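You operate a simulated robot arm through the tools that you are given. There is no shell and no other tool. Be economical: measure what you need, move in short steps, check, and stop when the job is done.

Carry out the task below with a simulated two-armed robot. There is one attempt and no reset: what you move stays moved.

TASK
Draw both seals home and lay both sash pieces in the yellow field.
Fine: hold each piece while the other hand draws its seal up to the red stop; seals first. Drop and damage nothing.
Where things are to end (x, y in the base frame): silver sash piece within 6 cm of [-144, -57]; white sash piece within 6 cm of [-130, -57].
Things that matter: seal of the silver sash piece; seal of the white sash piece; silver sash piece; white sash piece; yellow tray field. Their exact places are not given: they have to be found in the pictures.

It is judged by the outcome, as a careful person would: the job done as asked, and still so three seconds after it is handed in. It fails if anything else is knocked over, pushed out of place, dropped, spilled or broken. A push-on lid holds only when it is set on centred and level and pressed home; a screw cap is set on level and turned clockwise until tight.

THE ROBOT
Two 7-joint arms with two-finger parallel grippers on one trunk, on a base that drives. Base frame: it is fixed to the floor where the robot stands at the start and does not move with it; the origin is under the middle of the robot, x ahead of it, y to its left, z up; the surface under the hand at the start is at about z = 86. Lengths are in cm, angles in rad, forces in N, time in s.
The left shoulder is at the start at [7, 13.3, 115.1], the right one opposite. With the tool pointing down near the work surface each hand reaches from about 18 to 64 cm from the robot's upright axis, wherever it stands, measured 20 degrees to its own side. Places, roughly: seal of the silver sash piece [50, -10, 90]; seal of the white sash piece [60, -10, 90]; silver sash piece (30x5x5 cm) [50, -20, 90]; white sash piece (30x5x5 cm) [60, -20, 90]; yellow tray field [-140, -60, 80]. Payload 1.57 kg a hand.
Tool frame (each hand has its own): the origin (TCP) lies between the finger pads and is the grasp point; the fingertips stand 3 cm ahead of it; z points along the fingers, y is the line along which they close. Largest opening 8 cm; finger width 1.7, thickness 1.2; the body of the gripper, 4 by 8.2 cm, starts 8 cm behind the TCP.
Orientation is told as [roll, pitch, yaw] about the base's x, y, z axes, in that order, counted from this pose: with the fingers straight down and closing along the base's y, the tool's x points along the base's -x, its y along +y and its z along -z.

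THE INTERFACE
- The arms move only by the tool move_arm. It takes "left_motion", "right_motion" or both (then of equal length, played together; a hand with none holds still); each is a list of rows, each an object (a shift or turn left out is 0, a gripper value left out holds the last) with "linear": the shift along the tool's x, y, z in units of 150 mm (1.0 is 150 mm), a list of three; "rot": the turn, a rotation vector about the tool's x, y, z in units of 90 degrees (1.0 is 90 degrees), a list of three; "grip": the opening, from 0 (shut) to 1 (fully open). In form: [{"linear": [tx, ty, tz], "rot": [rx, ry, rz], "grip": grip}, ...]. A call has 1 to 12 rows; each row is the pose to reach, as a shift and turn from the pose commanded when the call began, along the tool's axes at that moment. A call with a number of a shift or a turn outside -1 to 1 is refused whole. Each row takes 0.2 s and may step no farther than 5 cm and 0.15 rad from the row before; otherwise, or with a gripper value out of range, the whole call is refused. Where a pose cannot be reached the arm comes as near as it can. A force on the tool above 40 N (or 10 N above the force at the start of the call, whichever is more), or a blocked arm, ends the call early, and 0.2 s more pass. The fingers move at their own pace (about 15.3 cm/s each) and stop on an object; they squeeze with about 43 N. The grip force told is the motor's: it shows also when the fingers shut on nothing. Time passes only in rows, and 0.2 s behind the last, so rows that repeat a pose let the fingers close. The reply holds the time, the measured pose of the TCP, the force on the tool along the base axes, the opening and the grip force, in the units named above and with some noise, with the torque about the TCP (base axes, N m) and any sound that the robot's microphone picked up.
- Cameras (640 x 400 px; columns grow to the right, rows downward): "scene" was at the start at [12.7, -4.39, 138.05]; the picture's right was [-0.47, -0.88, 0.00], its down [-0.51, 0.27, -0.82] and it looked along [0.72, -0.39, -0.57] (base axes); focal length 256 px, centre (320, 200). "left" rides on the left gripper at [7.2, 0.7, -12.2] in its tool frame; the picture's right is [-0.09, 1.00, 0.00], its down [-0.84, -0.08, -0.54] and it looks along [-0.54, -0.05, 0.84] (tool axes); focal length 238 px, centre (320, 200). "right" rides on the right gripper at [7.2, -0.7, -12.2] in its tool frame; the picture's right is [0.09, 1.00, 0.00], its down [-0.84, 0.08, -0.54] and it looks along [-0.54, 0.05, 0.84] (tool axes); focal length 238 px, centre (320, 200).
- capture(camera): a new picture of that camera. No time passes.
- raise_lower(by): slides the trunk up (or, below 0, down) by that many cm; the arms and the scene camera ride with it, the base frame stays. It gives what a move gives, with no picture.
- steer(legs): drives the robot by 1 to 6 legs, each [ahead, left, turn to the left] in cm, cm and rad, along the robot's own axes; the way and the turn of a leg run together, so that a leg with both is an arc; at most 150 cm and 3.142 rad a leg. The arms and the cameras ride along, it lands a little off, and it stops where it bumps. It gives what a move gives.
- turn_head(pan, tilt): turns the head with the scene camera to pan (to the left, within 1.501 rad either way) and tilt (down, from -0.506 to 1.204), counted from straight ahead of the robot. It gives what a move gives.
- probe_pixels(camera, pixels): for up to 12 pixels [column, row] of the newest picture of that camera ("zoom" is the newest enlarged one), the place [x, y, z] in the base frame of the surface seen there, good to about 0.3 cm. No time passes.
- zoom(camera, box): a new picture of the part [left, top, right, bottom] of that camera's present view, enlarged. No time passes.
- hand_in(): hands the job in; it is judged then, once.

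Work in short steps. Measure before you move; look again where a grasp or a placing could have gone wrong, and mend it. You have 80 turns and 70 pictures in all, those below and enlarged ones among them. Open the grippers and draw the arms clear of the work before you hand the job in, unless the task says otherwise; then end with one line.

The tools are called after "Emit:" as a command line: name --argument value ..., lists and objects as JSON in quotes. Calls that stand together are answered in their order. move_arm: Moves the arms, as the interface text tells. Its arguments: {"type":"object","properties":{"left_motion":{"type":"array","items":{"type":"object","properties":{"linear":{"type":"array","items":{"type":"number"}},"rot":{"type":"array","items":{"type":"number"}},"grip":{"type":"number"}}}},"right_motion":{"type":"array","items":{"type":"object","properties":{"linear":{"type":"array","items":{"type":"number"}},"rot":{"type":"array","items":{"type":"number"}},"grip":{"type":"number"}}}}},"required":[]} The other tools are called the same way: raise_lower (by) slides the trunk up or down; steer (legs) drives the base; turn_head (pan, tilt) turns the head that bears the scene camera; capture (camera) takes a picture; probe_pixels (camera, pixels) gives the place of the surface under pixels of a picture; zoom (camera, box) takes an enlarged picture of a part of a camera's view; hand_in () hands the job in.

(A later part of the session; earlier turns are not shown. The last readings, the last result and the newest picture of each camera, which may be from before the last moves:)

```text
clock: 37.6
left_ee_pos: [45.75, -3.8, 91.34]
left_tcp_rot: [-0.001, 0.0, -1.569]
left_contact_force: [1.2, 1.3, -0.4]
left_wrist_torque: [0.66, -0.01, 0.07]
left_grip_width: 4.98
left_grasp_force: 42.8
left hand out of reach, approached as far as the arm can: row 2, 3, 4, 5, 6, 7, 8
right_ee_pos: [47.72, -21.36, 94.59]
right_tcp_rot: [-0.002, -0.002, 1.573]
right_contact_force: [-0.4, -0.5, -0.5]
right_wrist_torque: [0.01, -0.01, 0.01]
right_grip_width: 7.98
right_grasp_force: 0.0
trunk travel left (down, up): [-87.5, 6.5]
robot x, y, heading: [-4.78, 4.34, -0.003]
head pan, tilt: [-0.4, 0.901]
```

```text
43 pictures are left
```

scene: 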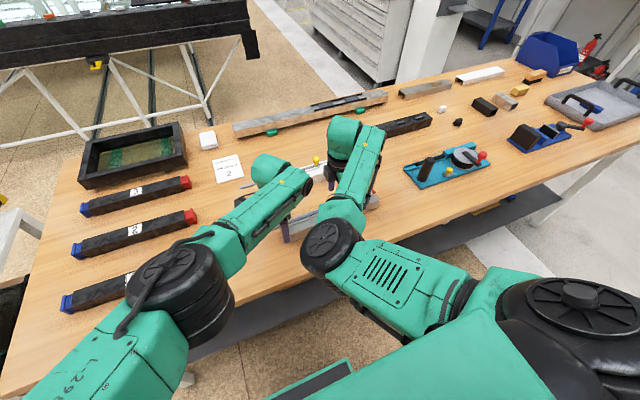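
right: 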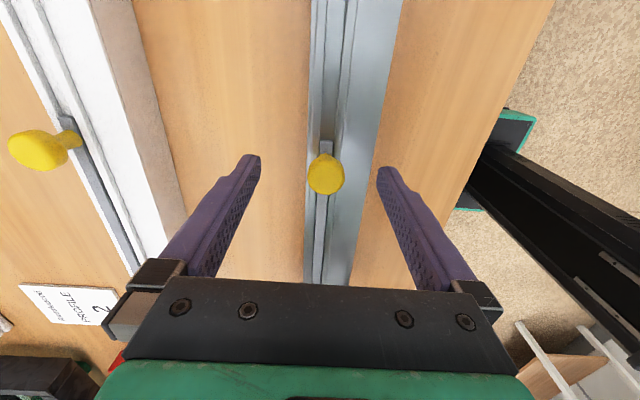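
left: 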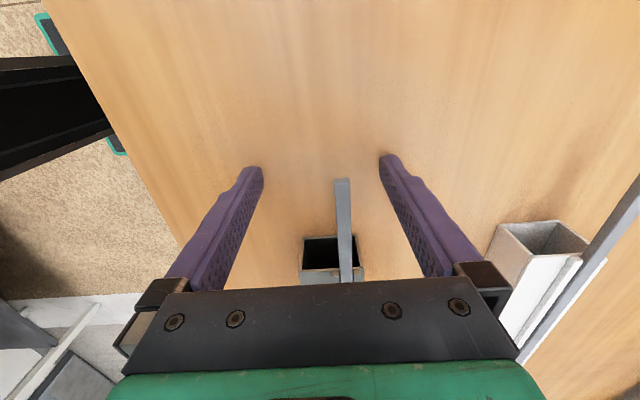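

The left hand stopped short at y=−3.8 and grips just the end. I open and lift both hands slightly, shift the base 4.5 cm right and regrasp deeper.

Emit:
move_arm --left_motion '[{"grip": 1}, {"grip": 1}, {"linear": [0, 0, -0.2]}, {"linear": [0, 0, -0.4]}]' --right_motion '[{}, {}, {"linear": [0, 0, -0.1]}, {"linear": [0, 0, -0.2]}]'

Emit:
steer --legs '[[0, -4.5, 0]]'

Emit:
capture --camera "left"

Emit:
capture --camera "right"

```text
clock: 38.6
left_ee_pos: [45.55, -4.02, 97.39]
left_tcp_rot: [0.0, 0.0, -1.569]
left_contact_force: [-0.2, -0.1, 0.1]
left_wrist_torque: [0.02, -0.01, 0.01]
left_grip_width: 7.97
left_grasp_force: 0.1
right_ee_pos: [47.5, -21.26, 97.58]
right_tcp_rot: [-0.005, -0.001, 1.574]
right_contact_force: [-0.5, 0.2, -0.8]
right_wrist_torque: [-0.02, 0.02, 0.01]
right_grip_width: 8.0
right_grasp_force: 0.1
trunk travel left (down, up): [-87.5, 6.5]
robot x, y, heading: [-4.87, 4.21, 0.007]
head pan, tilt: [-0.4, 0.901]
```

```text
clock: 39.5
left_ee_pos: [45.69, -7.75, 97.33]
left_tcp_rot: [0.0, -0.006, -1.567]
left_contact_force: [0.2, 0.1, -0.1]
left_wrist_torque: [-0.05, -0.03, -0.02]
left_grip_width: 7.99
left_grasp_force: 0.1
right_ee_pos: [47.82, -25.2, 97.74]
right_tcp_rot: [-0.004, 0.006, 1.577]
right_contact_force: [1.1, -0.1, 0.2]
right_wrist_torque: [-0.04, -0.02, 0.0]
right_grip_width: 8.02
right_grasp_force: 0.0
trunk travel left (down, up): [-87.5, 6.5]
robot x, y, heading: [-4.85, -0.57, 0.003]
head pan, tilt: [-0.4, 0.901]
```

```text
42 pictures are left
```

left: 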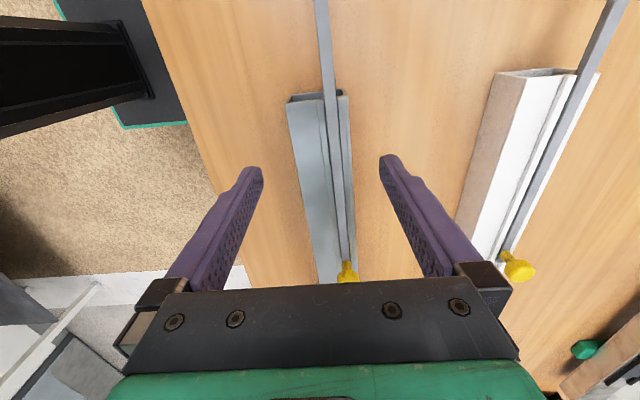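

```text
41 pictures are left
```

right: 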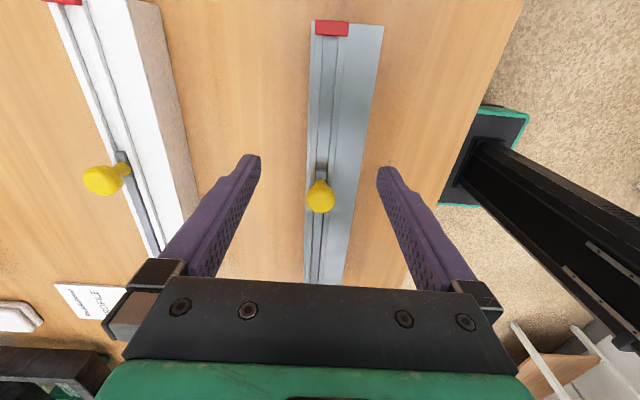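

I measure the piece's end and knob again before regrasping.

Emit:
probe_pixels --camera "left" --pixels '[[296, 115], [303, 150], [346, 115], [349, 150], [330, 120], [338, 180], [345, 180]]'

Emit:
probe_pixels --camera "right" --pixels '[[319, 195], [319, 188], [332, 30], [320, 165], [375, 80], [316, 80], [313, 180], [108, 178]]'

```text
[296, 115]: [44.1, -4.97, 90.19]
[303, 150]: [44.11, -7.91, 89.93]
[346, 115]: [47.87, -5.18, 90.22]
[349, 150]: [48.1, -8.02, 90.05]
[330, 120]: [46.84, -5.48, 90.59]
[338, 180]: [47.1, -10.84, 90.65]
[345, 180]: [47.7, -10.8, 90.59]
```

```text
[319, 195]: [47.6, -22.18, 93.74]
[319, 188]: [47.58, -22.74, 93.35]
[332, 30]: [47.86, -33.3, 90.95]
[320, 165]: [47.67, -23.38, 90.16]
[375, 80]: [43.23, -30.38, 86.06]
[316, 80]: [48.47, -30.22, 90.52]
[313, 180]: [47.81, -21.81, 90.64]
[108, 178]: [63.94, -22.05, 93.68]
```

Piece centre is x≈46.1 near y −7.7; knob at (47.6,−21.8). I lower and close the left, while the right moves over and down around the knob.

Emit:
move_arm --left_motion '[{"linear": [0, 0.02, 0.12]}, {"linear": [0, 0.02, 0.25]}, {"linear": [0, 0.02, 0.37]}, {"linear": [0, 0.02, 0.5]}, {"linear": [0, 0.02, 0.5]}, {"linear": [0, 0.02, 0.5], "grip": 0}, {"linear": [0, 0.02, 0.5]}, {"linear": [0, 0.02, 0.5]}]' --right_motion '[{"linear": [-0.08, 0, 0]}, {"linear": [-0.16, 0, 0]}, {"linear": [-0.227, 0, 0]}, {"linear": [-0.227, 0, 0.07]}, {"linear": [-0.227, 0, 0.14]}, {"linear": [-0.227, 0, 0.207]}, {"linear": [-0.227, 0, 0.207]}, {"linear": [-0.227, 0, 0.207]}]'

Emit:
capture --camera "right"

```text
clock: 41.3
left_ee_pos: [45.38, -8.12, 90.33]
left_tcp_rot: [0.008, -0.003, -1.569]
left_contact_force: [7.7, -7.2, 32.6]
left_wrist_torque: [-0.13, 0.42, 0.53]
left_grip_width: 4.96
left_grasp_force: 42.9
left hand out of reach, approached as far as the arm can: row 3, 4, 5, 6, 7, 8
right_ee_pos: [47.47, -23.39, 94.55]
right_tcp_rot: [-0.006, 0.01, 1.564]
right_contact_force: [0.0, 0.1, -0.2]
right_wrist_torque: [0.0, 0.0, 0.0]
right_grip_width: 8.01
right_grasp_force: 0.2
trunk travel left (down, up): [-87.5, 6.5]
robot x, y, heading: [-5.15, 0.03, 0.003]
head pan, tilt: [-0.4, 0.901]
```

```text
40 pictures are left
```

right: 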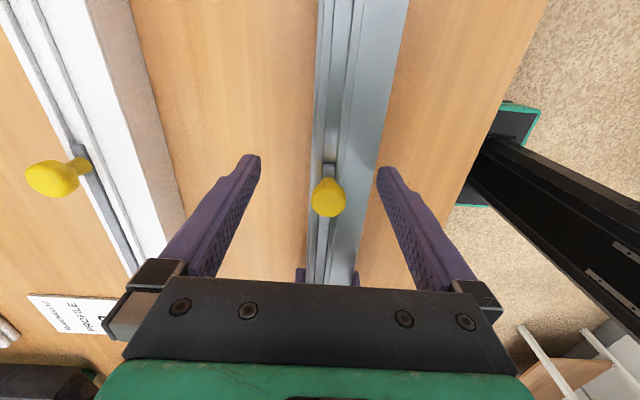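

The left hand is at its radial reach limit and presses on the piece (32 N). I release, lift both, and shift the base 3.5 cm right once more to shorten the left reach.

Emit:
move_arm --left_motion '[{"linear": [0, 0, -0.03]}, {"linear": [0, 0, -0.03], "grip": 1}, {"linear": [0, 0, -0.03], "grip": 1}, {"linear": [0, 0, -0.2]}, {"linear": [0, 0, -0.4]}]' --right_motion '[{}, {}, {}, {"linear": [0, 0, -0.1]}, {"linear": [0, 0, -0.2]}]'

Emit:
steer --legs '[[0, -3.8, 0]]'

Emit:
capture --camera "left"

Emit:
capture --camera "right"

```text
clock: 42.5
left_ee_pos: [45.49, -7.76, 95.99]
left_tcp_rot: [0.001, -0.001, -1.565]
left_contact_force: [0.3, -0.2, -0.2]
left_wrist_torque: [-0.03, -0.02, 0.0]
left_grip_width: 8.01
left_grasp_force: 0.0
right_ee_pos: [47.97, -22.94, 97.94]
right_tcp_rot: [-0.01, 0.005, 1.566]
right_contact_force: [0.4, -1.4, -0.9]
right_wrist_torque: [-0.03, 0.0, 0.03]
right_grip_width: 8.01
right_grasp_force: 0.0
trunk travel left (down, up): [-87.5, 6.5]
robot x, y, heading: [-4.77, -0.05, 0.002]
head pan, tilt: [-0.4, 0.901]
```

```text
clock: 43.4
left_ee_pos: [45.63, -11.17, 96.03]
left_tcp_rot: [0.001, -0.006, -1.566]
left_contact_force: [-0.5, -0.2, -1.0]
left_wrist_torque: [-0.07, 0.0, 0.01]
left_grip_width: 8.0
left_grasp_force: 0.0
right_ee_pos: [47.84, -26.28, 97.79]
right_tcp_rot: [-0.007, 0.015, 1.568]
right_contact_force: [0.9, 1.1, 0.2]
right_wrist_torque: [-0.06, 0.0, 0.01]
right_grip_width: 8.0
right_grasp_force: 0.1
trunk travel left (down, up): [-87.5, 6.5]
robot x, y, heading: [-5.01, -3.8, 0.001]
head pan, tilt: [-0.4, 0.901]
```

```text
39 pictures are left
```

left: 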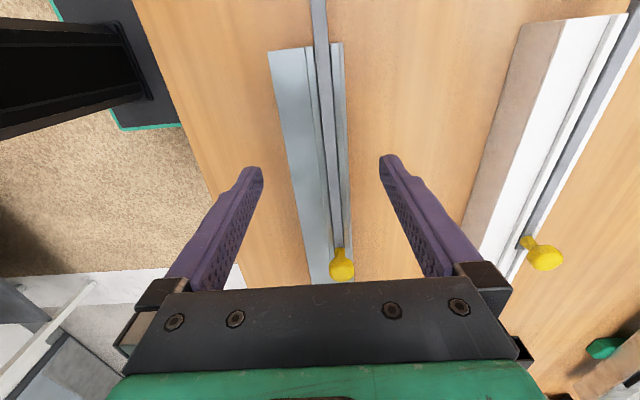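

```text
38 pictures are left
```

right: 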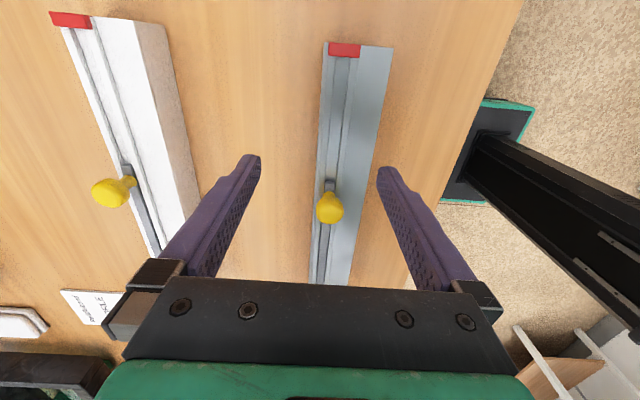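

Emit:
probe_pixels --camera "left" --pixels '[[283, 100], [293, 150], [342, 80], [347, 130], [348, 180], [305, 200], [318, 90]]'

Emit:
probe_pixels --camera "right" --pixels '[[330, 210], [330, 200], [344, 50], [330, 187], [380, 80], [327, 90], [113, 192], [75, 19]]'

```text
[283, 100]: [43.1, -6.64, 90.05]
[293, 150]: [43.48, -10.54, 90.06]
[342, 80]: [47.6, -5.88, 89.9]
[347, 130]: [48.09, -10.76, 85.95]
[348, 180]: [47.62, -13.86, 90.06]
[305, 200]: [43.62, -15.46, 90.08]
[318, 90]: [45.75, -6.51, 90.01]
```

```text
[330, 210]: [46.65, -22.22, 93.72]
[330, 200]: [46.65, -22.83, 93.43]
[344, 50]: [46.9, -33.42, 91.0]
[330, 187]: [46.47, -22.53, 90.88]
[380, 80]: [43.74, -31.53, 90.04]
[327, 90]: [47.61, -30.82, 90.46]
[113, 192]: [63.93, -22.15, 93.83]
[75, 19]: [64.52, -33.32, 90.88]
```

Piece centre is x≈45.5 and the knob at (46.6,−21.9). I go in again: left at y −8, right on the knob.

Emit:
move_arm --left_motion '[{"linear": [0.1, 0, 0.0]}, {"linear": [0.21, -0.005, 0.12]}, {"linear": [0.21, -0.005, 0.25]}, {"linear": [0.21, -0.005, 0.35]}, {"linear": [0.21, -0.005, 0.41]}, {"linear": [0.21, -0.005, 0.41]}]' --right_motion '[{"linear": [-0.1, 0.04, 0]}, {"linear": [-0.2, 0.083, 0]}, {"linear": [-0.293, 0.083, 0]}, {"linear": [-0.293, 0.083, 0.1]}, {"linear": [-0.293, 0.083, 0.213]}, {"linear": [-0.293, 0.083, 0.213]}]'

```text
clock: 45.0
left_ee_pos: [45.37, -8.34, 89.67]
left_tcp_rot: [-0.002, 0.001, -1.564]
left_contact_force: [-0.1, -0.4, -0.8]
left_wrist_torque: [0.01, -0.01, -0.02]
left_grip_width: 7.99
left_grasp_force: 0.1
right_ee_pos: [47.31, -25.19, 95.34]
right_tcp_rot: [-0.027, 0.046, 1.531]
right_contact_force: [-0.3, -1.0, 0.1]
right_wrist_torque: [0.0, -0.05, -0.02]
right_grip_width: 8.01
right_grasp_force: 0.0
trunk travel left (down, up): [-87.5, 6.5]
robot x, y, heading: [-5.09, -4.07, 0.003]
head pan, tilt: [-0.4, 0.901]
stopped in row 6 (right hand): the arm was blocked; the commanded pose is now the measured one
```

The left is well placed, but the right was blocked at y=−25. I look whether the arms touch.

Emit:
turn_head --pan -0.2 --tilt 1.0

Emit:
capture --camera "scene"

```text
clock: 45.7
left_ee_pos: [45.43, -8.4, 89.82]
left_tcp_rot: [-0.001, 0.0, -1.564]
left_contact_force: [0.6, -0.1, -0.1]
left_wrist_torque: [0.02, 0.01, 0.03]
left_grip_width: 8.01
left_grasp_force: 0.1
right_ee_pos: [47.34, -25.29, 95.28]
right_tcp_rot: [-0.029, 0.047, 1.53]
right_contact_force: [0.4, -0.3, -0.3]
right_wrist_torque: [0.02, 0.02, 0.01]
right_grip_width: 8.0
right_grasp_force: 0.1
trunk travel left (down, up): [-87.5, 6.5]
robot x, y, heading: [-5.11, -4.01, 0.004]
head pan, tilt: [-0.201, 1.0]
```

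```text
37 pictures are left
```

scene: 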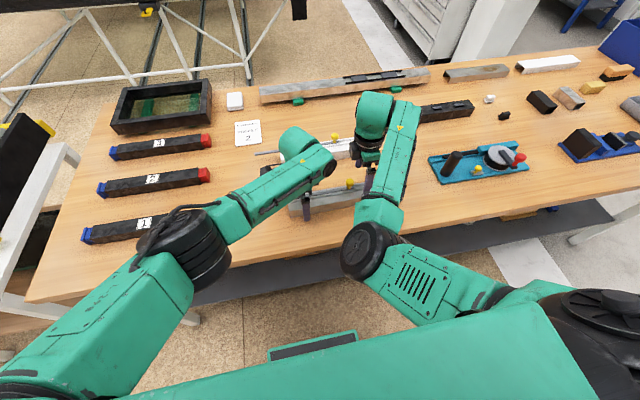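

The arms don't touch; the right elbow just swings fast there. I try again slowly, in small steps.

Emit:
move_arm --right_motion '[{"linear": [-0.02, 0.0, 0]}, {"linear": [-0.04, 0.005, 0]}, {"linear": [-0.06, 0.01, 0]}, {"linear": [-0.08, 0.015, 0]}, {"linear": [-0.1, 0.02, 0], "rot": [-0.004, -0.01, -0.005]}, {"linear": [-0.12, 0.025, 0], "rot": [-0.008, -0.015, -0.01]}, {"linear": [-0.14, 0.03, 0], "rot": [-0.01, -0.02, -0.015]}, {"linear": [-0.16, 0.035, 0], "rot": [-0.015, -0.025, -0.02]}, {"linear": [-0.18, 0.04, 0], "rot": [-0.018, -0.03, -0.025]}, {"linear": [-0.2, 0.045, 0], "rot": [-0.018, -0.03, -0.025]}, {"linear": [-0.22, 0.048, 0], "rot": [-0.018, -0.03, -0.025]}, {"linear": [-0.22, 0.048, 0], "rot": [-0.018, -0.03, -0.025]}]'

Emit:
capture --camera "right"

```text
clock: 48.5
left_ee_pos: [45.46, -8.49, 89.85]
left_tcp_rot: [-0.002, 0.0, -1.567]
left_contact_force: [0.4, -0.1, -0.3]
left_wrist_torque: [0.0, 0.0, -0.01]
left_grip_width: 7.98
left_grasp_force: 0.0
right_ee_pos: [47.38, -24.38, 95.82]
right_tcp_rot: [-0.015, 0.032, 1.542]
right_contact_force: [-0.4, 0.2, 0.9]
right_wrist_torque: [0.01, 0.02, 0.01]
right_grip_width: 8.01
right_grasp_force: 0.0
trunk travel left (down, up): [-87.5, 6.5]
robot x, y, heading: [-5.08, -3.74, 0.002]
head pan, tilt: [-0.201, 1.0]
stopped in row 12 (right hand): the arm was blocked; the commanded pose is now the measured one
```

```text
36 pictures are left
```

right: 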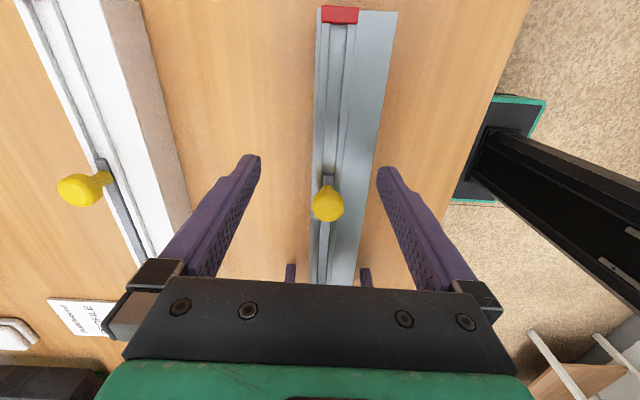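

The right hand hits a joint limit nearer in, while the left is short farther left. Remedy: base 8 cm left, with the left hand tilted 0.3 rad in the piece's long plane (pads stay flat on the sides), which shortens its reach. I lift both hands first.

Emit:
move_arm --left_motion '[{"linear": [0, 0, -0.2]}, {"linear": [0, 0, -0.4]}, {"linear": [0, 0, -0.4]}]' --right_motion '[{"linear": [0.1, 0, -0.1]}, {"linear": [0.2, 0, -0.2], "rot": [-0.01, -0.02, -0.015]}, {"linear": [0.2, 0, -0.25], "rot": [-0.01, -0.02, -0.015]}]'

Emit:
steer --legs '[[0, 8, 0]]'

Emit:
move_arm --left_motion '[{"rot": [0, -0.06, 0]}, {"rot": [0, -0.12, 0]}, {"rot": [0, -0.19, 0]}, {"linear": [-0.1, 0, 0], "rot": [0, -0.19, 0]}, {"linear": [-0.2, 0, 0], "rot": [0, -0.19, 0]}, {"linear": [-0.3, 0, 0], "rot": [0, -0.19, 0]}, {"linear": [-0.4, 0, 0], "rot": [0, -0.19, 0]}, {"linear": [-0.4, 0, 0], "rot": [0, -0.19, 0]}]'

Emit:
capture --camera "left"

Emit:
capture --camera "right"

```text
clock: 49.3
left_ee_pos: [45.33, -8.39, 95.73]
left_tcp_rot: [-0.001, 0.0, -1.566]
left_contact_force: [0.5, 0.1, -0.2]
left_wrist_torque: [0.02, 0.04, 0.0]
left_grip_width: 7.99
left_grasp_force: 0.1
right_ee_pos: [47.19, -27.36, 99.55]
right_tcp_rot: [0.003, 0.001, 1.565]
right_contact_force: [-0.2, 0.5, -0.2]
right_wrist_torque: [0.01, -0.01, -0.04]
right_grip_width: 8.0
right_grasp_force: 0.1
trunk travel left (down, up): [-87.5, 6.5]
robot x, y, heading: [-5.13, -4.06, -0.002]
head pan, tilt: [-0.201, 1.0]
```

```text
clock: 50.4
left_ee_pos: [45.49, -0.89, 95.78]
left_tcp_rot: [-0.002, 0.002, -1.565]
left_contact_force: [-0.3, -0.7, -0.9]
left_wrist_torque: [0.04, 0.0, 0.0]
left_grip_width: 7.99
left_grasp_force: 0.1
right_ee_pos: [47.01, -19.65, 99.65]
right_tcp_rot: [0.002, -0.005, 1.564]
right_contact_force: [0.1, -1.1, -0.3]
right_wrist_torque: [0.03, 0.04, -0.03]
right_grip_width: 8.0
right_grasp_force: 0.1
trunk travel left (down, up): [-87.5, 6.5]
robot x, y, heading: [-4.65, 3.72, 0.002]
head pan, tilt: [-0.201, 1.0]
```

```text
clock: 52.2
left_ee_pos: [45.5, -6.45, 95.75]
left_tcp_rot: [-0.002, -0.299, -1.566]
left_contact_force: [-0.9, -0.4, -0.2]
left_wrist_torque: [-0.04, 0.0, 0.02]
left_grip_width: 8.01
left_grasp_force: 0.0
right_ee_pos: [47.16, -19.45, 99.6]
right_tcp_rot: [0.0, 0.0, 1.561]
right_contact_force: [0.5, 0.2, 0.0]
right_wrist_torque: [0.03, 0.01, -0.02]
right_grip_width: 8.0
right_grasp_force: 0.0
trunk travel left (down, up): [-87.5, 6.5]
robot x, y, heading: [-5.21, 4.26, 0.003]
head pan, tilt: [-0.201, 1.0]
```

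```text
35 pictures are left
```

left: 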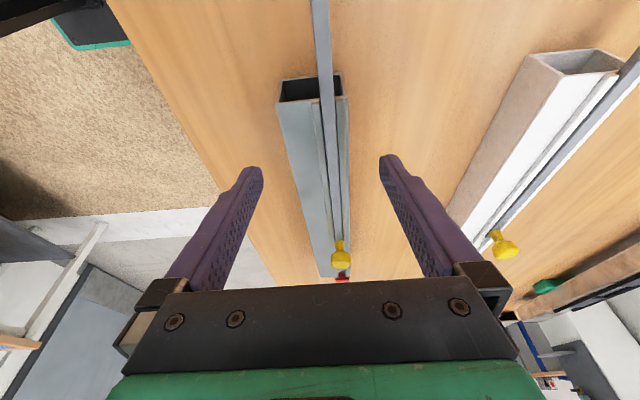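

```text
34 pictures are left
```

right: 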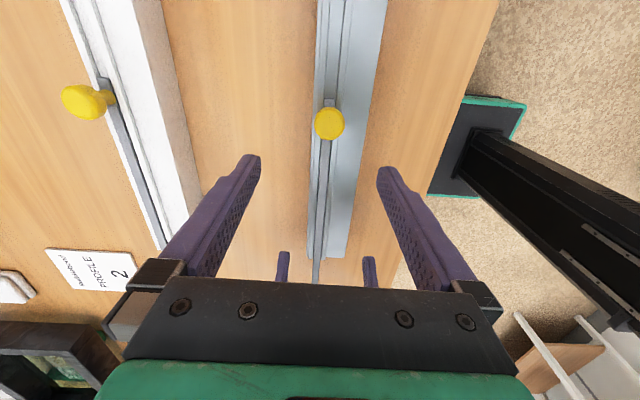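

Both are well oriented. I lower the left (vertical path in its tilted axes) and close it; the right goes over the knob and down.

Emit:
move_arm --left_motion '[{"linear": [0.017, 0, 0.1]}, {"linear": [0.034, 0, 0.2]}, {"linear": [0.05, 0, 0.3]}, {"linear": [0.067, 0, 0.395]}, {"linear": [0.067, 0, 0.395]}, {"linear": [0.067, 0, 0.395]}, {"linear": [0.067, 0, 0.395], "grip": 0}, {"linear": [0.067, 0, 0.395]}, {"linear": [0.067, 0, 0.395]}]' --right_motion '[{"linear": [0.08, 0.02, 0]}, {"linear": [0.16, 0.033, 0]}, {"linear": [0.16, 0.033, 0]}, {"linear": [0.16, 0.033, 0.1]}, {"linear": [0.16, 0.033, 0.2]}, {"linear": [0.16, 0.033, 0.3]}, {"linear": [0.16, 0.033, 0.333]}, {"linear": [0.16, 0.033, 0.333]}, {"linear": [0.16, 0.033, 0.333]}]'

Emit:
capture --camera "right"

Emit:
capture --camera "left"

```text
clock: 54.2
left_ee_pos: [45.35, -7.13, 89.86]
left_tcp_rot: [0.0, -0.298, -1.565]
left_contact_force: [0.1, 0.6, 1.3]
left_wrist_torque: [-0.06, -0.16, 0.32]
left_grip_width: 4.97
left_grasp_force: 42.8
right_ee_pos: [46.65, -22.19, 94.71]
right_tcp_rot: [-0.001, 0.004, 1.557]
right_contact_force: [0.5, 0.0, 0.1]
right_wrist_torque: [0.04, -0.02, 0.0]
right_grip_width: 8.0
right_grasp_force: 0.0
trunk travel left (down, up): [-87.5, 6.5]
robot x, y, heading: [-5.15, 3.8, 0.005]
head pan, tilt: [-0.201, 1.0]
```

```text
33 pictures are left
```

right: 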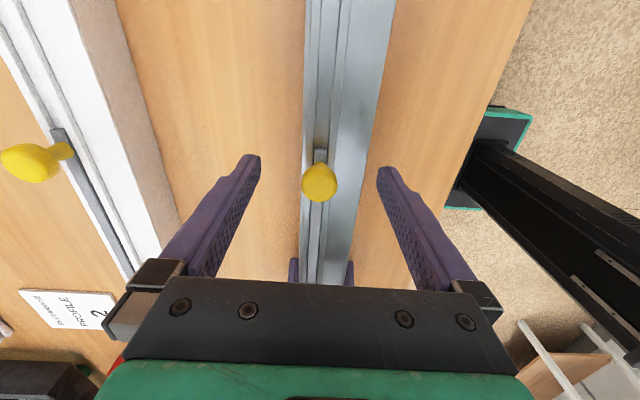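

```text
32 pictures are left
```

left: 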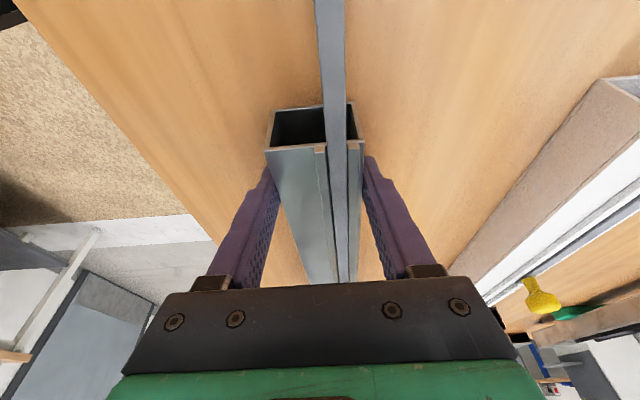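

The left holds the silver piece square (4.97 cm, 43 N). I check the knob position against the right fingers.

Emit:
probe_pixels --camera "right" --pixels '[[320, 178], [320, 190], [305, 182], [335, 182], [320, 168]]'

```text
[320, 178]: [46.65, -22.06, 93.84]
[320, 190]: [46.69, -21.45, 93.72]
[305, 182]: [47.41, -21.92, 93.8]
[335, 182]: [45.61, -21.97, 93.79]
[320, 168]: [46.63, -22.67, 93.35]
```

Knob centre is (46.6,−21.8), between the fingers. I close the right hand on it.

Emit:
move_arm --right_motion '[{"linear": [-0.025, 0, 0]}, {"linear": [-0.025, 0, 0], "grip": 0}, {"linear": [-0.025, 0, 0]}, {"linear": [-0.025, 0, 0]}, {"linear": [-0.025, 0, 0]}]'

```text
clock: 55.4
left_ee_pos: [45.33, -7.19, 90.0]
left_tcp_rot: [0.0, -0.299, -1.565]
left_contact_force: [9.8, -6.4, -4.5]
left_wrist_torque: [0.58, -0.19, 1.2]
left_grip_width: 4.98
left_grasp_force: 43.0
right_ee_pos: [46.71, -21.65, 94.78]
right_tcp_rot: [-0.001, 0.005, 1.56]
right_contact_force: [-7.2, 4.1, 16.0]
right_wrist_torque: [0.39, 0.25, 0.09]
right_grip_width: 2.26
right_grasp_force: 35.3
trunk travel left (down, up): [-87.5, 6.5]
robot x, y, heading: [-5.0, 3.67, 0.001]
head pan, tilt: [-0.201, 1.0]
```

The knob is held (2.26 cm). I draw it in −y slowly, 9 cm first, while the left holds.

Emit:
move_arm --right_motion '[{"linear": [0.03, -0.002, 0]}, {"linear": [0.08, -0.004, 0]}, {"linear": [0.14, -0.007, 0]}, {"linear": [0.2, -0.01, 0]}, {"linear": [0.26, -0.012, 0]}, {"linear": [0.32, -0.014, 0]}, {"linear": [0.38, -0.016, 0]}, {"linear": [0.44, -0.018, 0]}, {"linear": [0.5, -0.02, 0]}, {"linear": [0.55, -0.022, 0]}, {"linear": [0.6, -0.024, 0]}]'

Emit:
capture --camera "right"

```text
clock: 57.8
left_ee_pos: [45.14, -7.17, 89.87]
left_tcp_rot: [0.001, -0.3, -1.567]
left_contact_force: [1.9, -8.7, -4.8]
left_wrist_torque: [0.85, -0.04, 0.49]
left_grip_width: 4.96
left_grasp_force: 42.9
right_ee_pos: [46.85, -30.2, 94.7]
right_tcp_rot: [-0.004, 0.0, 1.564]
right_contact_force: [-3.8, 5.9, 26.1]
right_wrist_torque: [0.15, 0.05, -0.07]
right_grip_width: 2.3
right_grasp_force: 35.7
trunk travel left (down, up): [-87.5, 6.5]
robot x, y, heading: [-4.69, 4.4, 0.002]
head pan, tilt: [-0.201, 1.0]
```

```text
31 pictures are left
```

right: 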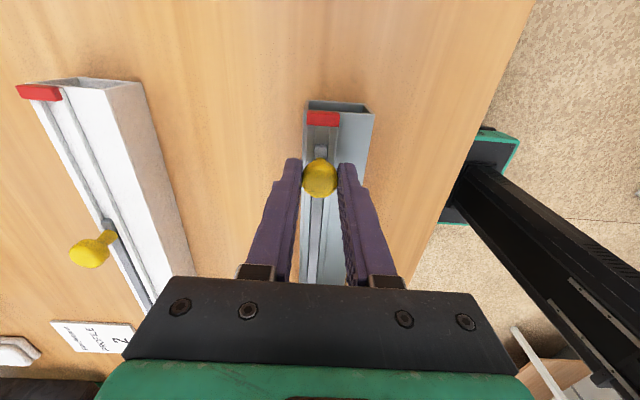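

The seal end (320,150) is about 1.5 cm from the red stop. I continue in small steps, easing up the downward press a touch, till force shows the stop.

Emit:
move_arm --right_motion '[{"linear": [0.02, 0, -0.005]}, {"linear": [0.04, 0, -0.01]}, {"linear": [0.06, 0, -0.01]}, {"linear": [0.075, -0.002, -0.01]}, {"linear": [0.09, -0.002, -0.01]}, {"linear": [0.105, -0.002, -0.01]}, {"linear": [0.12, -0.003, -0.01]}, {"linear": [0.13, -0.003, -0.01]}, {"linear": [0.14, -0.003, -0.01]}]'

Emit:
zoom --camera "right" --box '[220, 90, 420, 215]'

```text
clock: 59.8
left_ee_pos: [45.2, -7.37, 90.04]
left_tcp_rot: [0.001, -0.306, -1.568]
left_contact_force: [5.0, -25.2, -0.3]
left_wrist_torque: [0.65, 0.02, 0.84]
left_grip_width: 4.97
left_grasp_force: 43.4
right_ee_pos: [46.87, -32.1, 94.86]
right_tcp_rot: [0.004, -0.007, 1.567]
right_contact_force: [-5.6, 27.8, 3.2]
right_wrist_torque: [0.57, 0.12, 0.07]
right_grip_width: 2.28
right_grasp_force: 35.2
trunk travel left (down, up): [-87.5, 6.5]
robot x, y, heading: [-5.44, 4.07, -0.0]
head pan, tilt: [-0.201, 1.0]
```

```text
3.20 times, centred on (320, 152) of right
```

zoom: 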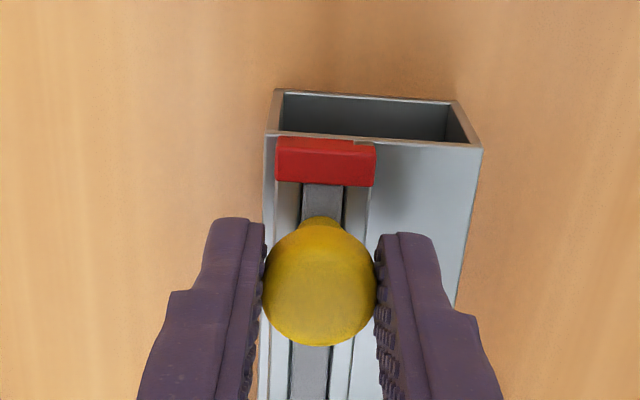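

The seal end touches the red stop and the force rose to 28 N: it's home. I ease off, open the right, then open the left, and lift both clear.

Emit:
move_arm --left_motion '[{}, {}, {}, {}, {"grip": 1}, {"grip": 1}, {"grip": 1}, {"linear": [-0.04, 0, -0.13]}, {"linear": [-0.08, 0, -0.26]}, {"linear": [-0.118, 0, -0.382]}, {"linear": [-0.118, 0, -0.382]}]' --right_motion '[{"linear": [-0.01, 0, 0]}, {"linear": [-0.01, 0, 0], "grip": 1}, {"linear": [-0.01, 0, 0]}, {"linear": [-0.01, 0, 0]}, {"linear": [-0.01, 0, -0.1]}, {"linear": [-0.01, 0, -0.2]}, {"linear": [-0.01, 0, -0.3]}, {"linear": [-0.01, 0, -0.3]}, {"linear": [-0.01, 0, -0.3]}, {"linear": [-0.01, 0, -0.3]}, {"linear": [-0.01, 0, -0.3]}]'

Emit:
turn_head --pan 0.0 --tilt 1.1

Emit:
capture --camera "scene"

Emit:
capture --camera "right"

```text
clock: 62.2
left_ee_pos: [45.4, -7.18, 95.92]
left_tcp_rot: [-0.003, -0.299, -1.566]
left_contact_force: [0.1, -0.5, -1.2]
left_wrist_torque: [-0.03, 0.0, 0.01]
left_grip_width: 8.0
left_grasp_force: 0.0
right_ee_pos: [46.99, -32.38, 99.27]
right_tcp_rot: [0.002, 0.001, 1.563]
right_contact_force: [-1.3, 1.0, 0.4]
right_wrist_torque: [0.0, -0.01, 0.01]
right_grip_width: 8.0
right_grasp_force: 0.1
trunk travel left (down, up): [-87.5, 6.5]
robot x, y, heading: [-4.81, 4.06, 0.0]
head pan, tilt: [-0.201, 1.0]
```

```text
clock: 62.9
left_ee_pos: [45.27, -7.23, 95.89]
left_tcp_rot: [-0.001, -0.3, -1.566]
left_contact_force: [-0.5, -0.4, 0.4]
left_wrist_torque: [-0.01, 0.01, -0.03]
left_grip_width: 7.98
left_grasp_force: 0.0
right_ee_pos: [46.94, -32.33, 99.29]
right_tcp_rot: [0.001, 0.001, 1.564]
right_contact_force: [-0.6, 0.5, -0.2]
right_wrist_torque: [-0.01, -0.04, -0.03]
right_grip_width: 7.98
right_grasp_force: 0.0
trunk travel left (down, up): [-87.5, 6.5]
robot x, y, heading: [-4.88, 3.98, 0.004]
head pan, tilt: [0.0, 1.1]
```

```text
29 pictures are left
```

scene: 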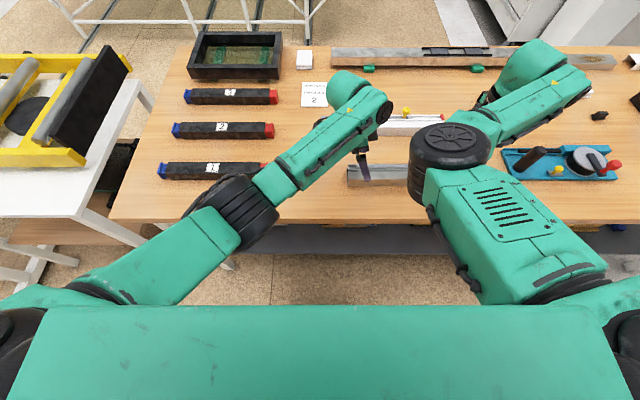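

```text
28 pictures are left
```

right: 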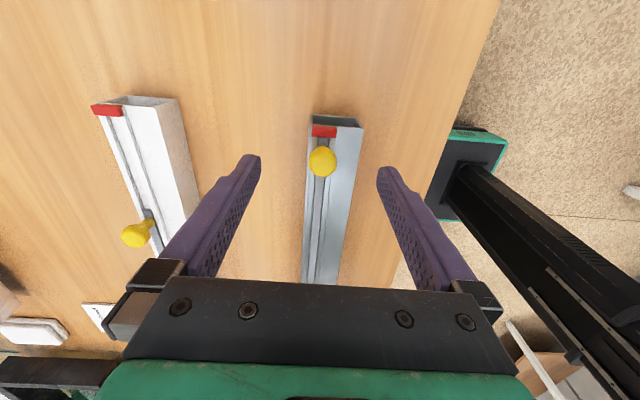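

Silver seal is home and stays. Now I check the room under the table's front for driving ahead about 17 cm to the white piece.

Emit:
probe_pixels --camera "scene" --pixels '[[350, 228], [350, 240], [350, 251], [300, 218], [350, 275]]'

Emit:
probe_pixels --camera "right" --pixels '[[475, 145], [478, 135], [455, 170], [470, 185], [500, 215], [560, 260], [145, 232], [122, 105], [130, 130]]'

```text
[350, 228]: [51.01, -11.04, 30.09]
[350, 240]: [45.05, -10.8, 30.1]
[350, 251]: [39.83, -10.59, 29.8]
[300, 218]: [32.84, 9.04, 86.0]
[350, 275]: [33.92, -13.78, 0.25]
```

```text
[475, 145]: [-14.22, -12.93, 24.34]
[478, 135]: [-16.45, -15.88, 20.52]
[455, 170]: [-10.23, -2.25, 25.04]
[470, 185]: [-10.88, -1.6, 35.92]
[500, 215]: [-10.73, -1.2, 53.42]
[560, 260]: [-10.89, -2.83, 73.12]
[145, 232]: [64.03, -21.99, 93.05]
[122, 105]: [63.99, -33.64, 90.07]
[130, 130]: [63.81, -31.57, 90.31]
```

Shelf is at z 30 from x≈39.5 and the base top is at z 24.5, so 17.3 cm ahead is free. I drive to put the white piece where the silver one was relative to the robot.

Emit:
steer --legs '[[17.3, 0, 0]]'

Emit:
capture --camera "left"

Emit:
capture --camera "right"

```text
clock: 64.4
left_ee_pos: [62.46, -7.11, 96.04]
left_tcp_rot: [0.002, -0.299, -1.566]
left_contact_force: [-0.2, 0.6, 0.6]
left_wrist_torque: [0.01, 0.0, 0.03]
left_grip_width: 7.98
left_grasp_force: 0.0
right_ee_pos: [64.22, -32.31, 99.43]
right_tcp_rot: [-0.003, 0.001, 1.567]
right_contact_force: [-0.4, 0.0, 1.0]
right_wrist_torque: [0.04, -0.04, 0.0]
right_grip_width: 8.0
right_grasp_force: 0.1
trunk travel left (down, up): [-87.5, 6.5]
robot x, y, heading: [12.36, 4.37, 0.001]
head pan, tilt: [0.0, 1.1]
```

```text
27 pictures are left
```

left: 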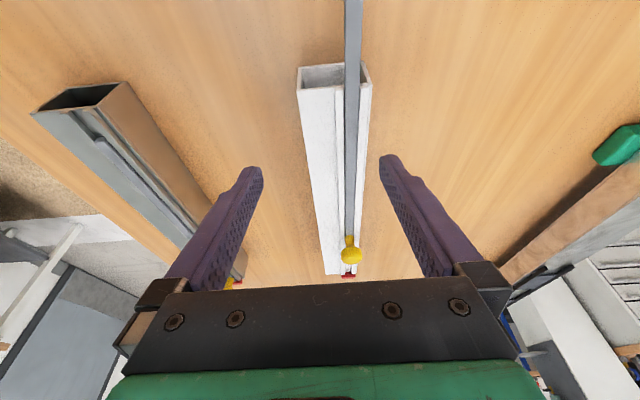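

```text
26 pictures are left
```

right: 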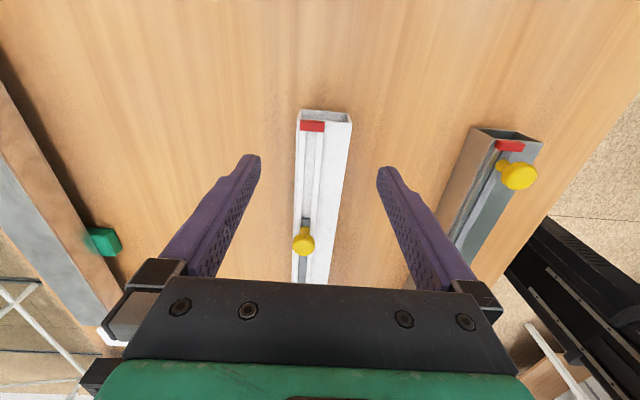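

I measure the white piece's edges and knob.

Emit:
probe_pixels --camera "left" --pixels '[[305, 110], [310, 150], [368, 100], [366, 150], [340, 120], [350, 255], [352, 120]]'

Emit:
probe_pixels --camera "right" --pixels '[[304, 240], [304, 250], [303, 228], [312, 126], [340, 200], [298, 200], [518, 172]]'

```text
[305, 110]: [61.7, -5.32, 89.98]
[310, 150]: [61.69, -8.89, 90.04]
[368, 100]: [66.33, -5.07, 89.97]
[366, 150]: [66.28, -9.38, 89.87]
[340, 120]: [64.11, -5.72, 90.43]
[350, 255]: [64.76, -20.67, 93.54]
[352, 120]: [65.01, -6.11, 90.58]
```

```text
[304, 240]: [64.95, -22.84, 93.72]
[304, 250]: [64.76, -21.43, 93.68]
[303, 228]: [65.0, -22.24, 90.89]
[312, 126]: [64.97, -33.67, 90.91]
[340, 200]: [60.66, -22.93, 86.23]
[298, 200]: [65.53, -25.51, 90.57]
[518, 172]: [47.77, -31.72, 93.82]
```

White centre is x≈64.0 and its knob at (64.85,−21.9). Left goes down and grips; right moves over the knob and down around it.

Emit:
move_arm --left_motion '[{"linear": [0, 0.05, 0]}, {"linear": [0, 0.103, 0]}, {"linear": [0.03, 0.103, 0.1]}, {"linear": [0.06, 0.103, 0.2]}, {"linear": [0.09, 0.103, 0.3]}, {"linear": [0.12, 0.103, 0.385]}, {"linear": [0.12, 0.103, 0.385]}, {"linear": [0.12, 0.103, 0.385], "grip": 0}, {"linear": [0.12, 0.103, 0.385]}, {"linear": [0.12, 0.103, 0.385]}, {"linear": [0.12, 0.103, 0.385]}]' --right_motion '[{"linear": [-0.12, -0.01, 0]}, {"linear": [-0.24, -0.02, 0]}, {"linear": [-0.36, -0.03, 0]}, {"linear": [-0.48, -0.042, 0]}, {"linear": [-0.59, -0.042, 0]}, {"linear": [-0.693, -0.042, 0]}, {"linear": [-0.693, -0.042, 0]}, {"linear": [-0.693, -0.042, 0.1]}, {"linear": [-0.693, -0.042, 0.2]}, {"linear": [-0.693, -0.042, 0.31]}, {"linear": [-0.693, -0.042, 0.31]}]'

Emit:
capture --camera "right"

```text
clock: 66.8
left_ee_pos: [63.89, -7.04, 89.88]
left_tcp_rot: [-0.002, -0.299, -1.564]
left_contact_force: [-0.4, -1.3, 0.5]
left_wrist_torque: [-0.03, -0.01, -0.2]
left_grip_width: 4.94
left_grasp_force: 43.4
left hand out of reach, approached as far as the arm can: row 6, 7, 8, 9, 10, 11
right_ee_pos: [65.08, -21.98, 94.58]
right_tcp_rot: [0.003, -0.001, 1.564]
right_contact_force: [0.1, -0.5, -0.3]
right_wrist_torque: [0.02, 0.0, -0.02]
right_grip_width: 8.0
right_grasp_force: 0.1
trunk travel left (down, up): [-87.5, 6.5]
robot x, y, heading: [11.98, 4.42, -0.0]
head pan, tilt: [0.0, 1.1]
```

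```text
25 pictures are left
```

right: 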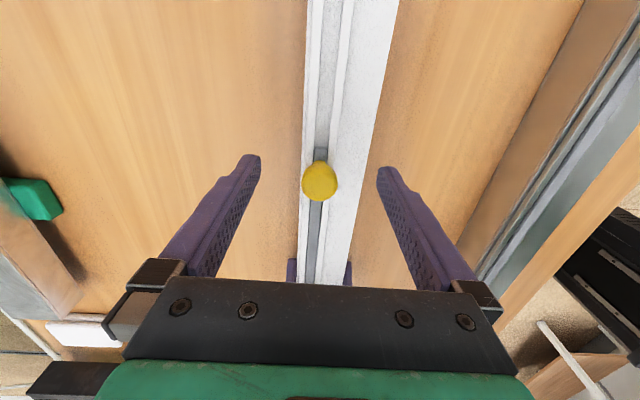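

Same picture as before (knob at (320,182)). I close the right on the knob and draw the first 7 cm.

Emit:
move_arm --right_motion '[{"linear": [-0.02, 0, -0.01]}, {"linear": [-0.02, 0, -0.01], "grip": 0}, {"linear": [-0.02, 0, -0.01]}, {"linear": [-0.02, 0, -0.01]}, {"linear": [0.01, 0, -0.01]}, {"linear": [0.06, -0.002, -0.01]}, {"linear": [0.12, -0.004, -0.01]}, {"linear": [0.18, -0.006, -0.01]}, {"linear": [0.24, -0.008, -0.01]}, {"linear": [0.3, -0.01, -0.01]}, {"linear": [0.36, -0.012, -0.01]}, {"linear": [0.42, -0.014, -0.01]}]'

```text
clock: 69.4
left_ee_pos: [63.9, -6.89, 89.84]
left_tcp_rot: [0.0, -0.302, -1.564]
left_contact_force: [4.7, -4.8, 0.4]
left_wrist_torque: [0.19, 0.09, 0.75]
left_grip_width: 4.98
left_grasp_force: 42.8
right_ee_pos: [65.2, -28.15, 94.86]
right_tcp_rot: [0.001, 0.002, 1.564]
right_contact_force: [-5.1, 4.7, 3.7]
right_wrist_torque: [0.13, 0.19, -0.01]
right_grip_width: 2.29
right_grasp_force: 35.3
trunk travel left (down, up): [-87.5, 6.5]
robot x, y, heading: [12.17, 4.15, 0.003]
head pan, tilt: [0.0, 1.1]
```

It slides easily (5 N). I draw the last 4 cm, slowly near the stop.

Emit:
move_arm --right_motion '[{"linear": [0.05, 0, 0]}, {"linear": [0.1, 0, 0]}, {"linear": [0.15, 0, 0]}, {"linear": [0.19, 0, 0]}, {"linear": [0.215, 0, 0]}, {"linear": [0.235, 0, 0]}, {"linear": [0.25, 0, 0]}, {"linear": [0.265, 0, 0]}, {"linear": [0.28, 0, 0]}, {"linear": [0.29, 0, 0]}]'

Emit:
zoom --camera "right" --box '[220, 90, 420, 215]'

```text
clock: 71.6
left_ee_pos: [63.62, -7.28, 90.14]
left_tcp_rot: [0.0, -0.306, -1.569]
left_contact_force: [3.4, -31.4, 0.3]
left_wrist_torque: [0.01, -0.03, 0.4]
left_grip_width: 4.99
left_grasp_force: 43.3
right_ee_pos: [65.24, -31.97, 94.78]
right_tcp_rot: [0.004, -0.011, 1.571]
right_contact_force: [-2.7, 35.0, 2.4]
right_wrist_torque: [0.83, -0.02, -0.08]
right_grip_width: 2.29
right_grasp_force: 35.6
trunk travel left (down, up): [-87.5, 6.5]
robot x, y, heading: [11.9, 4.43, -0.001]
head pan, tilt: [0.0, 1.1]
```

```text
3.20 times, centred on (320, 152) of right
```

zoom: 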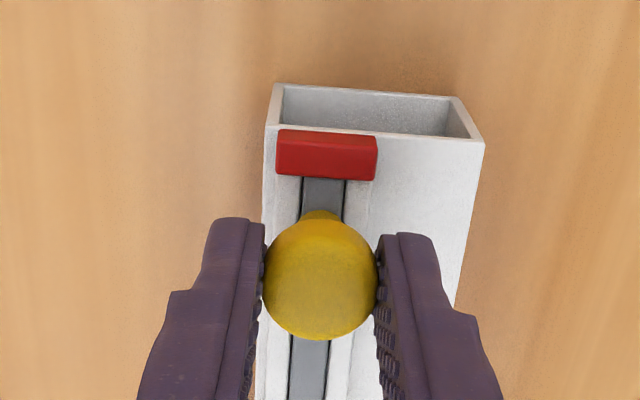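

White seal is home too (35 N at the stop, end touching red). I release right then left, lift both, and level the left hand.

Emit:
move_arm --left_motion '[{}, {}, {}, {}, {"grip": 1}, {"grip": 1}, {"grip": 1}, {"linear": [-0.06, 0, -0.19]}, {"linear": [-0.118, 0, -0.382]}, {"linear": [-0.118, 0, -0.382], "rot": [0, 0.065, 0]}, {"linear": [-0.118, 0, -0.382], "rot": [0, 0.13, 0]}, {"linear": [-0.118, 0, -0.382], "rot": [0, 0.19, 0]}]' --right_motion '[{"linear": [-0.015, 0, 0]}, {"linear": [-0.015, 0, 0], "grip": 1}, {"linear": [-0.015, 0, 0]}, {"linear": [-0.015, 0, 0]}, {"linear": [-0.015, 0, -0.1]}, {"linear": [-0.015, 0, -0.2]}, {"linear": [-0.015, 0, -0.3]}, {"linear": [0.05, 0.05, -0.4]}, {"linear": [0.15, 0.1, -0.5]}, {"linear": [0.25, 0.15, -0.6]}, {"linear": [0.35, 0.2, -0.7]}, {"linear": [0.4, 0.25, -0.8]}]'

Emit:
steer --legs '[[0, -24, 0]]'

Emit:
turn_head --pan 0.0 --tilt 0.9

Emit:
capture --camera "scene"

```text
clock: 74.2
left_ee_pos: [63.64, -5.81, 95.58]
left_tcp_rot: [0.0, -0.047, -1.563]
left_contact_force: [-0.3, -0.6, 0.5]
left_wrist_torque: [-0.02, 0.03, 0.01]
left_grip_width: 8.01
left_grasp_force: 0.0
left hand out of reach, approached as far as the arm can: row 11, 12
right_ee_pos: [61.36, -38.34, 106.79]
right_tcp_rot: [0.002, -0.001, 1.566]
right_contact_force: [0.6, -0.1, 0.0]
right_wrist_torque: [-0.01, 0.0, 0.02]
right_grip_width: 8.03
right_grasp_force: 0.0
trunk travel left (down, up): [-87.5, 6.5]
robot x, y, heading: [12.2, 4.16, 0.003]
head pan, tilt: [0.0, 1.1]
```

```text
clock: 76.0
left_ee_pos: [63.85, -29.55, 95.61]
left_tcp_rot: [0.0, -0.048, -1.564]
left_contact_force: [-0.4, 0.2, 0.3]
left_wrist_torque: [0.0, -0.02, -0.06]
left_grip_width: 7.98
left_grasp_force: 0.0
right_ee_pos: [61.62, -62.1, 106.83]
right_tcp_rot: [0.003, 0.001, 1.569]
right_contact_force: [0.2, -0.5, 0.2]
right_wrist_torque: [0.0, 0.03, 0.01]
right_grip_width: 8.02
right_grasp_force: 0.1
trunk travel left (down, up): [-87.5, 6.5]
robot x, y, heading: [12.38, -19.73, 0.008]
head pan, tilt: [0.0, 1.1]
```

```text
clock: 76.7
left_ee_pos: [63.78, -29.87, 95.57]
left_tcp_rot: [-0.001, -0.048, -1.561]
left_contact_force: [0.0, 0.7, 0.2]
left_wrist_torque: [-0.02, 0.01, -0.01]
left_grip_width: 7.96
left_grasp_force: 0.1
right_ee_pos: [61.59, -62.32, 106.77]
right_tcp_rot: [0.001, -0.002, 1.569]
right_contact_force: [-0.4, -0.3, -0.1]
right_wrist_torque: [0.01, -0.02, 0.04]
right_grip_width: 7.98
right_grasp_force: 0.0
trunk travel left (down, up): [-87.5, 6.5]
robot x, y, heading: [12.07, -20.27, 0.009]
head pan, tilt: [0.0, 0.901]
```

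```text
23 pictures are left
```

scene: 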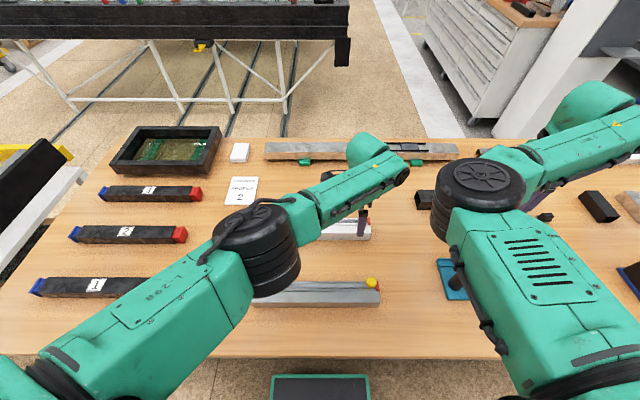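

The pieces lie undisturbed. I move the left hand back +y to the white piece's middle (y −18.8) and look.

Emit:
move_arm --left_motion '[{"linear": [0.15, 0, -0.02], "rot": [0, 0.03, 0]}, {"linear": [0.3, 0, -0.02], "rot": [0, 0.03, 0]}, {"linear": [0.45, 0, -0.02], "rot": [0, 0.03, 0]}, {"linear": [0.6, 0, -0.02], "rot": [0, 0.03, 0]}, {"linear": [0.73, 0, -0.02], "rot": [0, 0.03, 0]}, {"linear": [0.73, 0, -0.02], "rot": [0, 0.03, 0]}]'

Emit:
capture --camera "left"

```text
clock: 78.1
left_ee_pos: [63.67, -18.79, 95.43]
left_tcp_rot: [0.0, 0.001, -1.562]
left_contact_force: [-0.7, -0.7, -0.2]
left_wrist_torque: [0.02, 0.01, 0.0]
left_grip_width: 8.03
left_grasp_force: 0.2
right_ee_pos: [61.7, -62.38, 106.8]
right_tcp_rot: [0.003, -0.001, 1.569]
right_contact_force: [0.0, -0.5, 0.1]
right_wrist_torque: [0.0, 0.03, 0.02]
right_grip_width: 8.02
right_grasp_force: 0.0
trunk travel left (down, up): [-87.5, 6.5]
robot x, y, heading: [12.23, -19.76, 0.007]
head pan, tilt: [0.0, 0.901]
```

```text
22 pictures are left
```

left: 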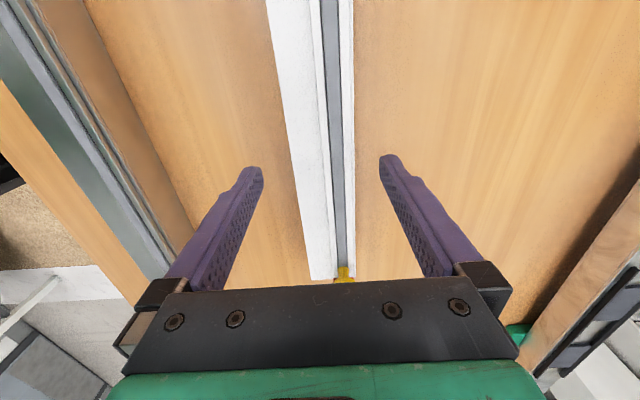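

Emit:
probe_pixels --camera "left" --pixels '[[277, 60], [292, 130], [302, 180], [353, 60], [354, 130], [355, 180], [322, 180]]'

```text
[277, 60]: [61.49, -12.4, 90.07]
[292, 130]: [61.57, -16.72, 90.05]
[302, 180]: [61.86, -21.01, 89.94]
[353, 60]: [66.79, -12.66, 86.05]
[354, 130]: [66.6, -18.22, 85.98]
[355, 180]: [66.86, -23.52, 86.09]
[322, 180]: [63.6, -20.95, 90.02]
```

Piece is centred (61.5–66.3 vs. hand 63.7). I lower, close and lift it a little to check the hold.

Emit:
move_arm --left_motion '[{"linear": [0, 0.01, 0.13]}, {"linear": [0, 0.01, 0.26]}, {"linear": [0, 0.01, 0.39]}, {"linear": [0, 0.01, 0.39]}, {"linear": [0, 0.01, 0.39], "grip": 0}, {"linear": [0, 0.01, 0.39]}, {"linear": [0, 0.01, 0.39]}, {"linear": [0, 0.01, 0.35]}, {"linear": [0, 0.01, 0.25]}, {"linear": [0, 0.01, 0.1]}, {"linear": [0, 0.01, -0.1]}, {"linear": [0, 0.01, -0.3]}]'

Emit:
move_arm --left_motion '[{"linear": [0, 0, -0.15]}, {"linear": [0, 0, -0.3]}, {"linear": [0, 0, -0.45]}, {"linear": [0, 0, -0.5]}]'

Emit:
capture --camera "scene"

```text
clock: 80.7
left_ee_pos: [63.91, -18.92, 99.86]
left_tcp_rot: [0.001, 0.0, -1.562]
left_contact_force: [0.5, -0.4, 0.1]
left_wrist_torque: [-0.04, -0.04, -0.01]
left_grip_width: 0.0
left_grasp_force: 21.0
right_ee_pos: [61.65, -62.39, 106.93]
right_tcp_rot: [0.004, -0.001, 1.569]
right_contact_force: [-0.5, -0.4, -0.4]
right_wrist_torque: [0.05, 0.0, -0.01]
right_grip_width: 8.03
right_grasp_force: 0.0
trunk travel left (down, up): [-87.5, 6.5]
robot x, y, heading: [12.11, -19.79, 0.008]
head pan, tilt: [0.0, 0.901]
```

```text
clock: 81.7
left_ee_pos: [63.8, -18.75, 107.4]
left_tcp_rot: [-0.001, -0.001, -1.562]
left_contact_force: [0.3, -0.1, 0.2]
left_wrist_torque: [0.03, -0.02, -0.02]
left_grip_width: 0.0
left_grasp_force: 21.3
right_ee_pos: [61.7, -62.32, 106.83]
right_tcp_rot: [0.002, -0.001, 1.569]
right_contact_force: [0.2, 1.1, -0.5]
right_wrist_torque: [0.0, -0.02, 0.0]
right_grip_width: 8.0
right_grasp_force: 0.0
trunk travel left (down, up): [-87.5, 6.5]
robot x, y, heading: [12.41, -20.09, 0.003]
head pan, tilt: [0.0, 0.901]
```

```text
21 pictures are left
```

scene: 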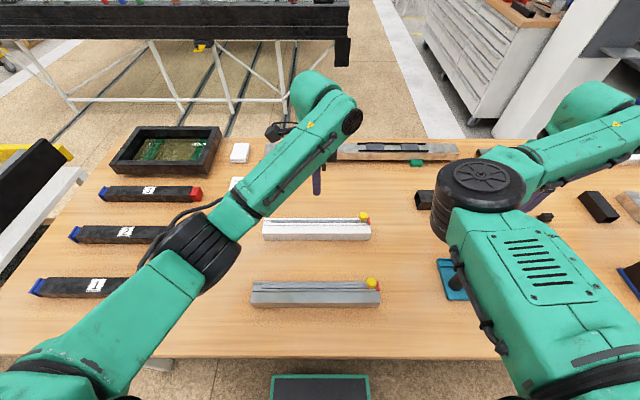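

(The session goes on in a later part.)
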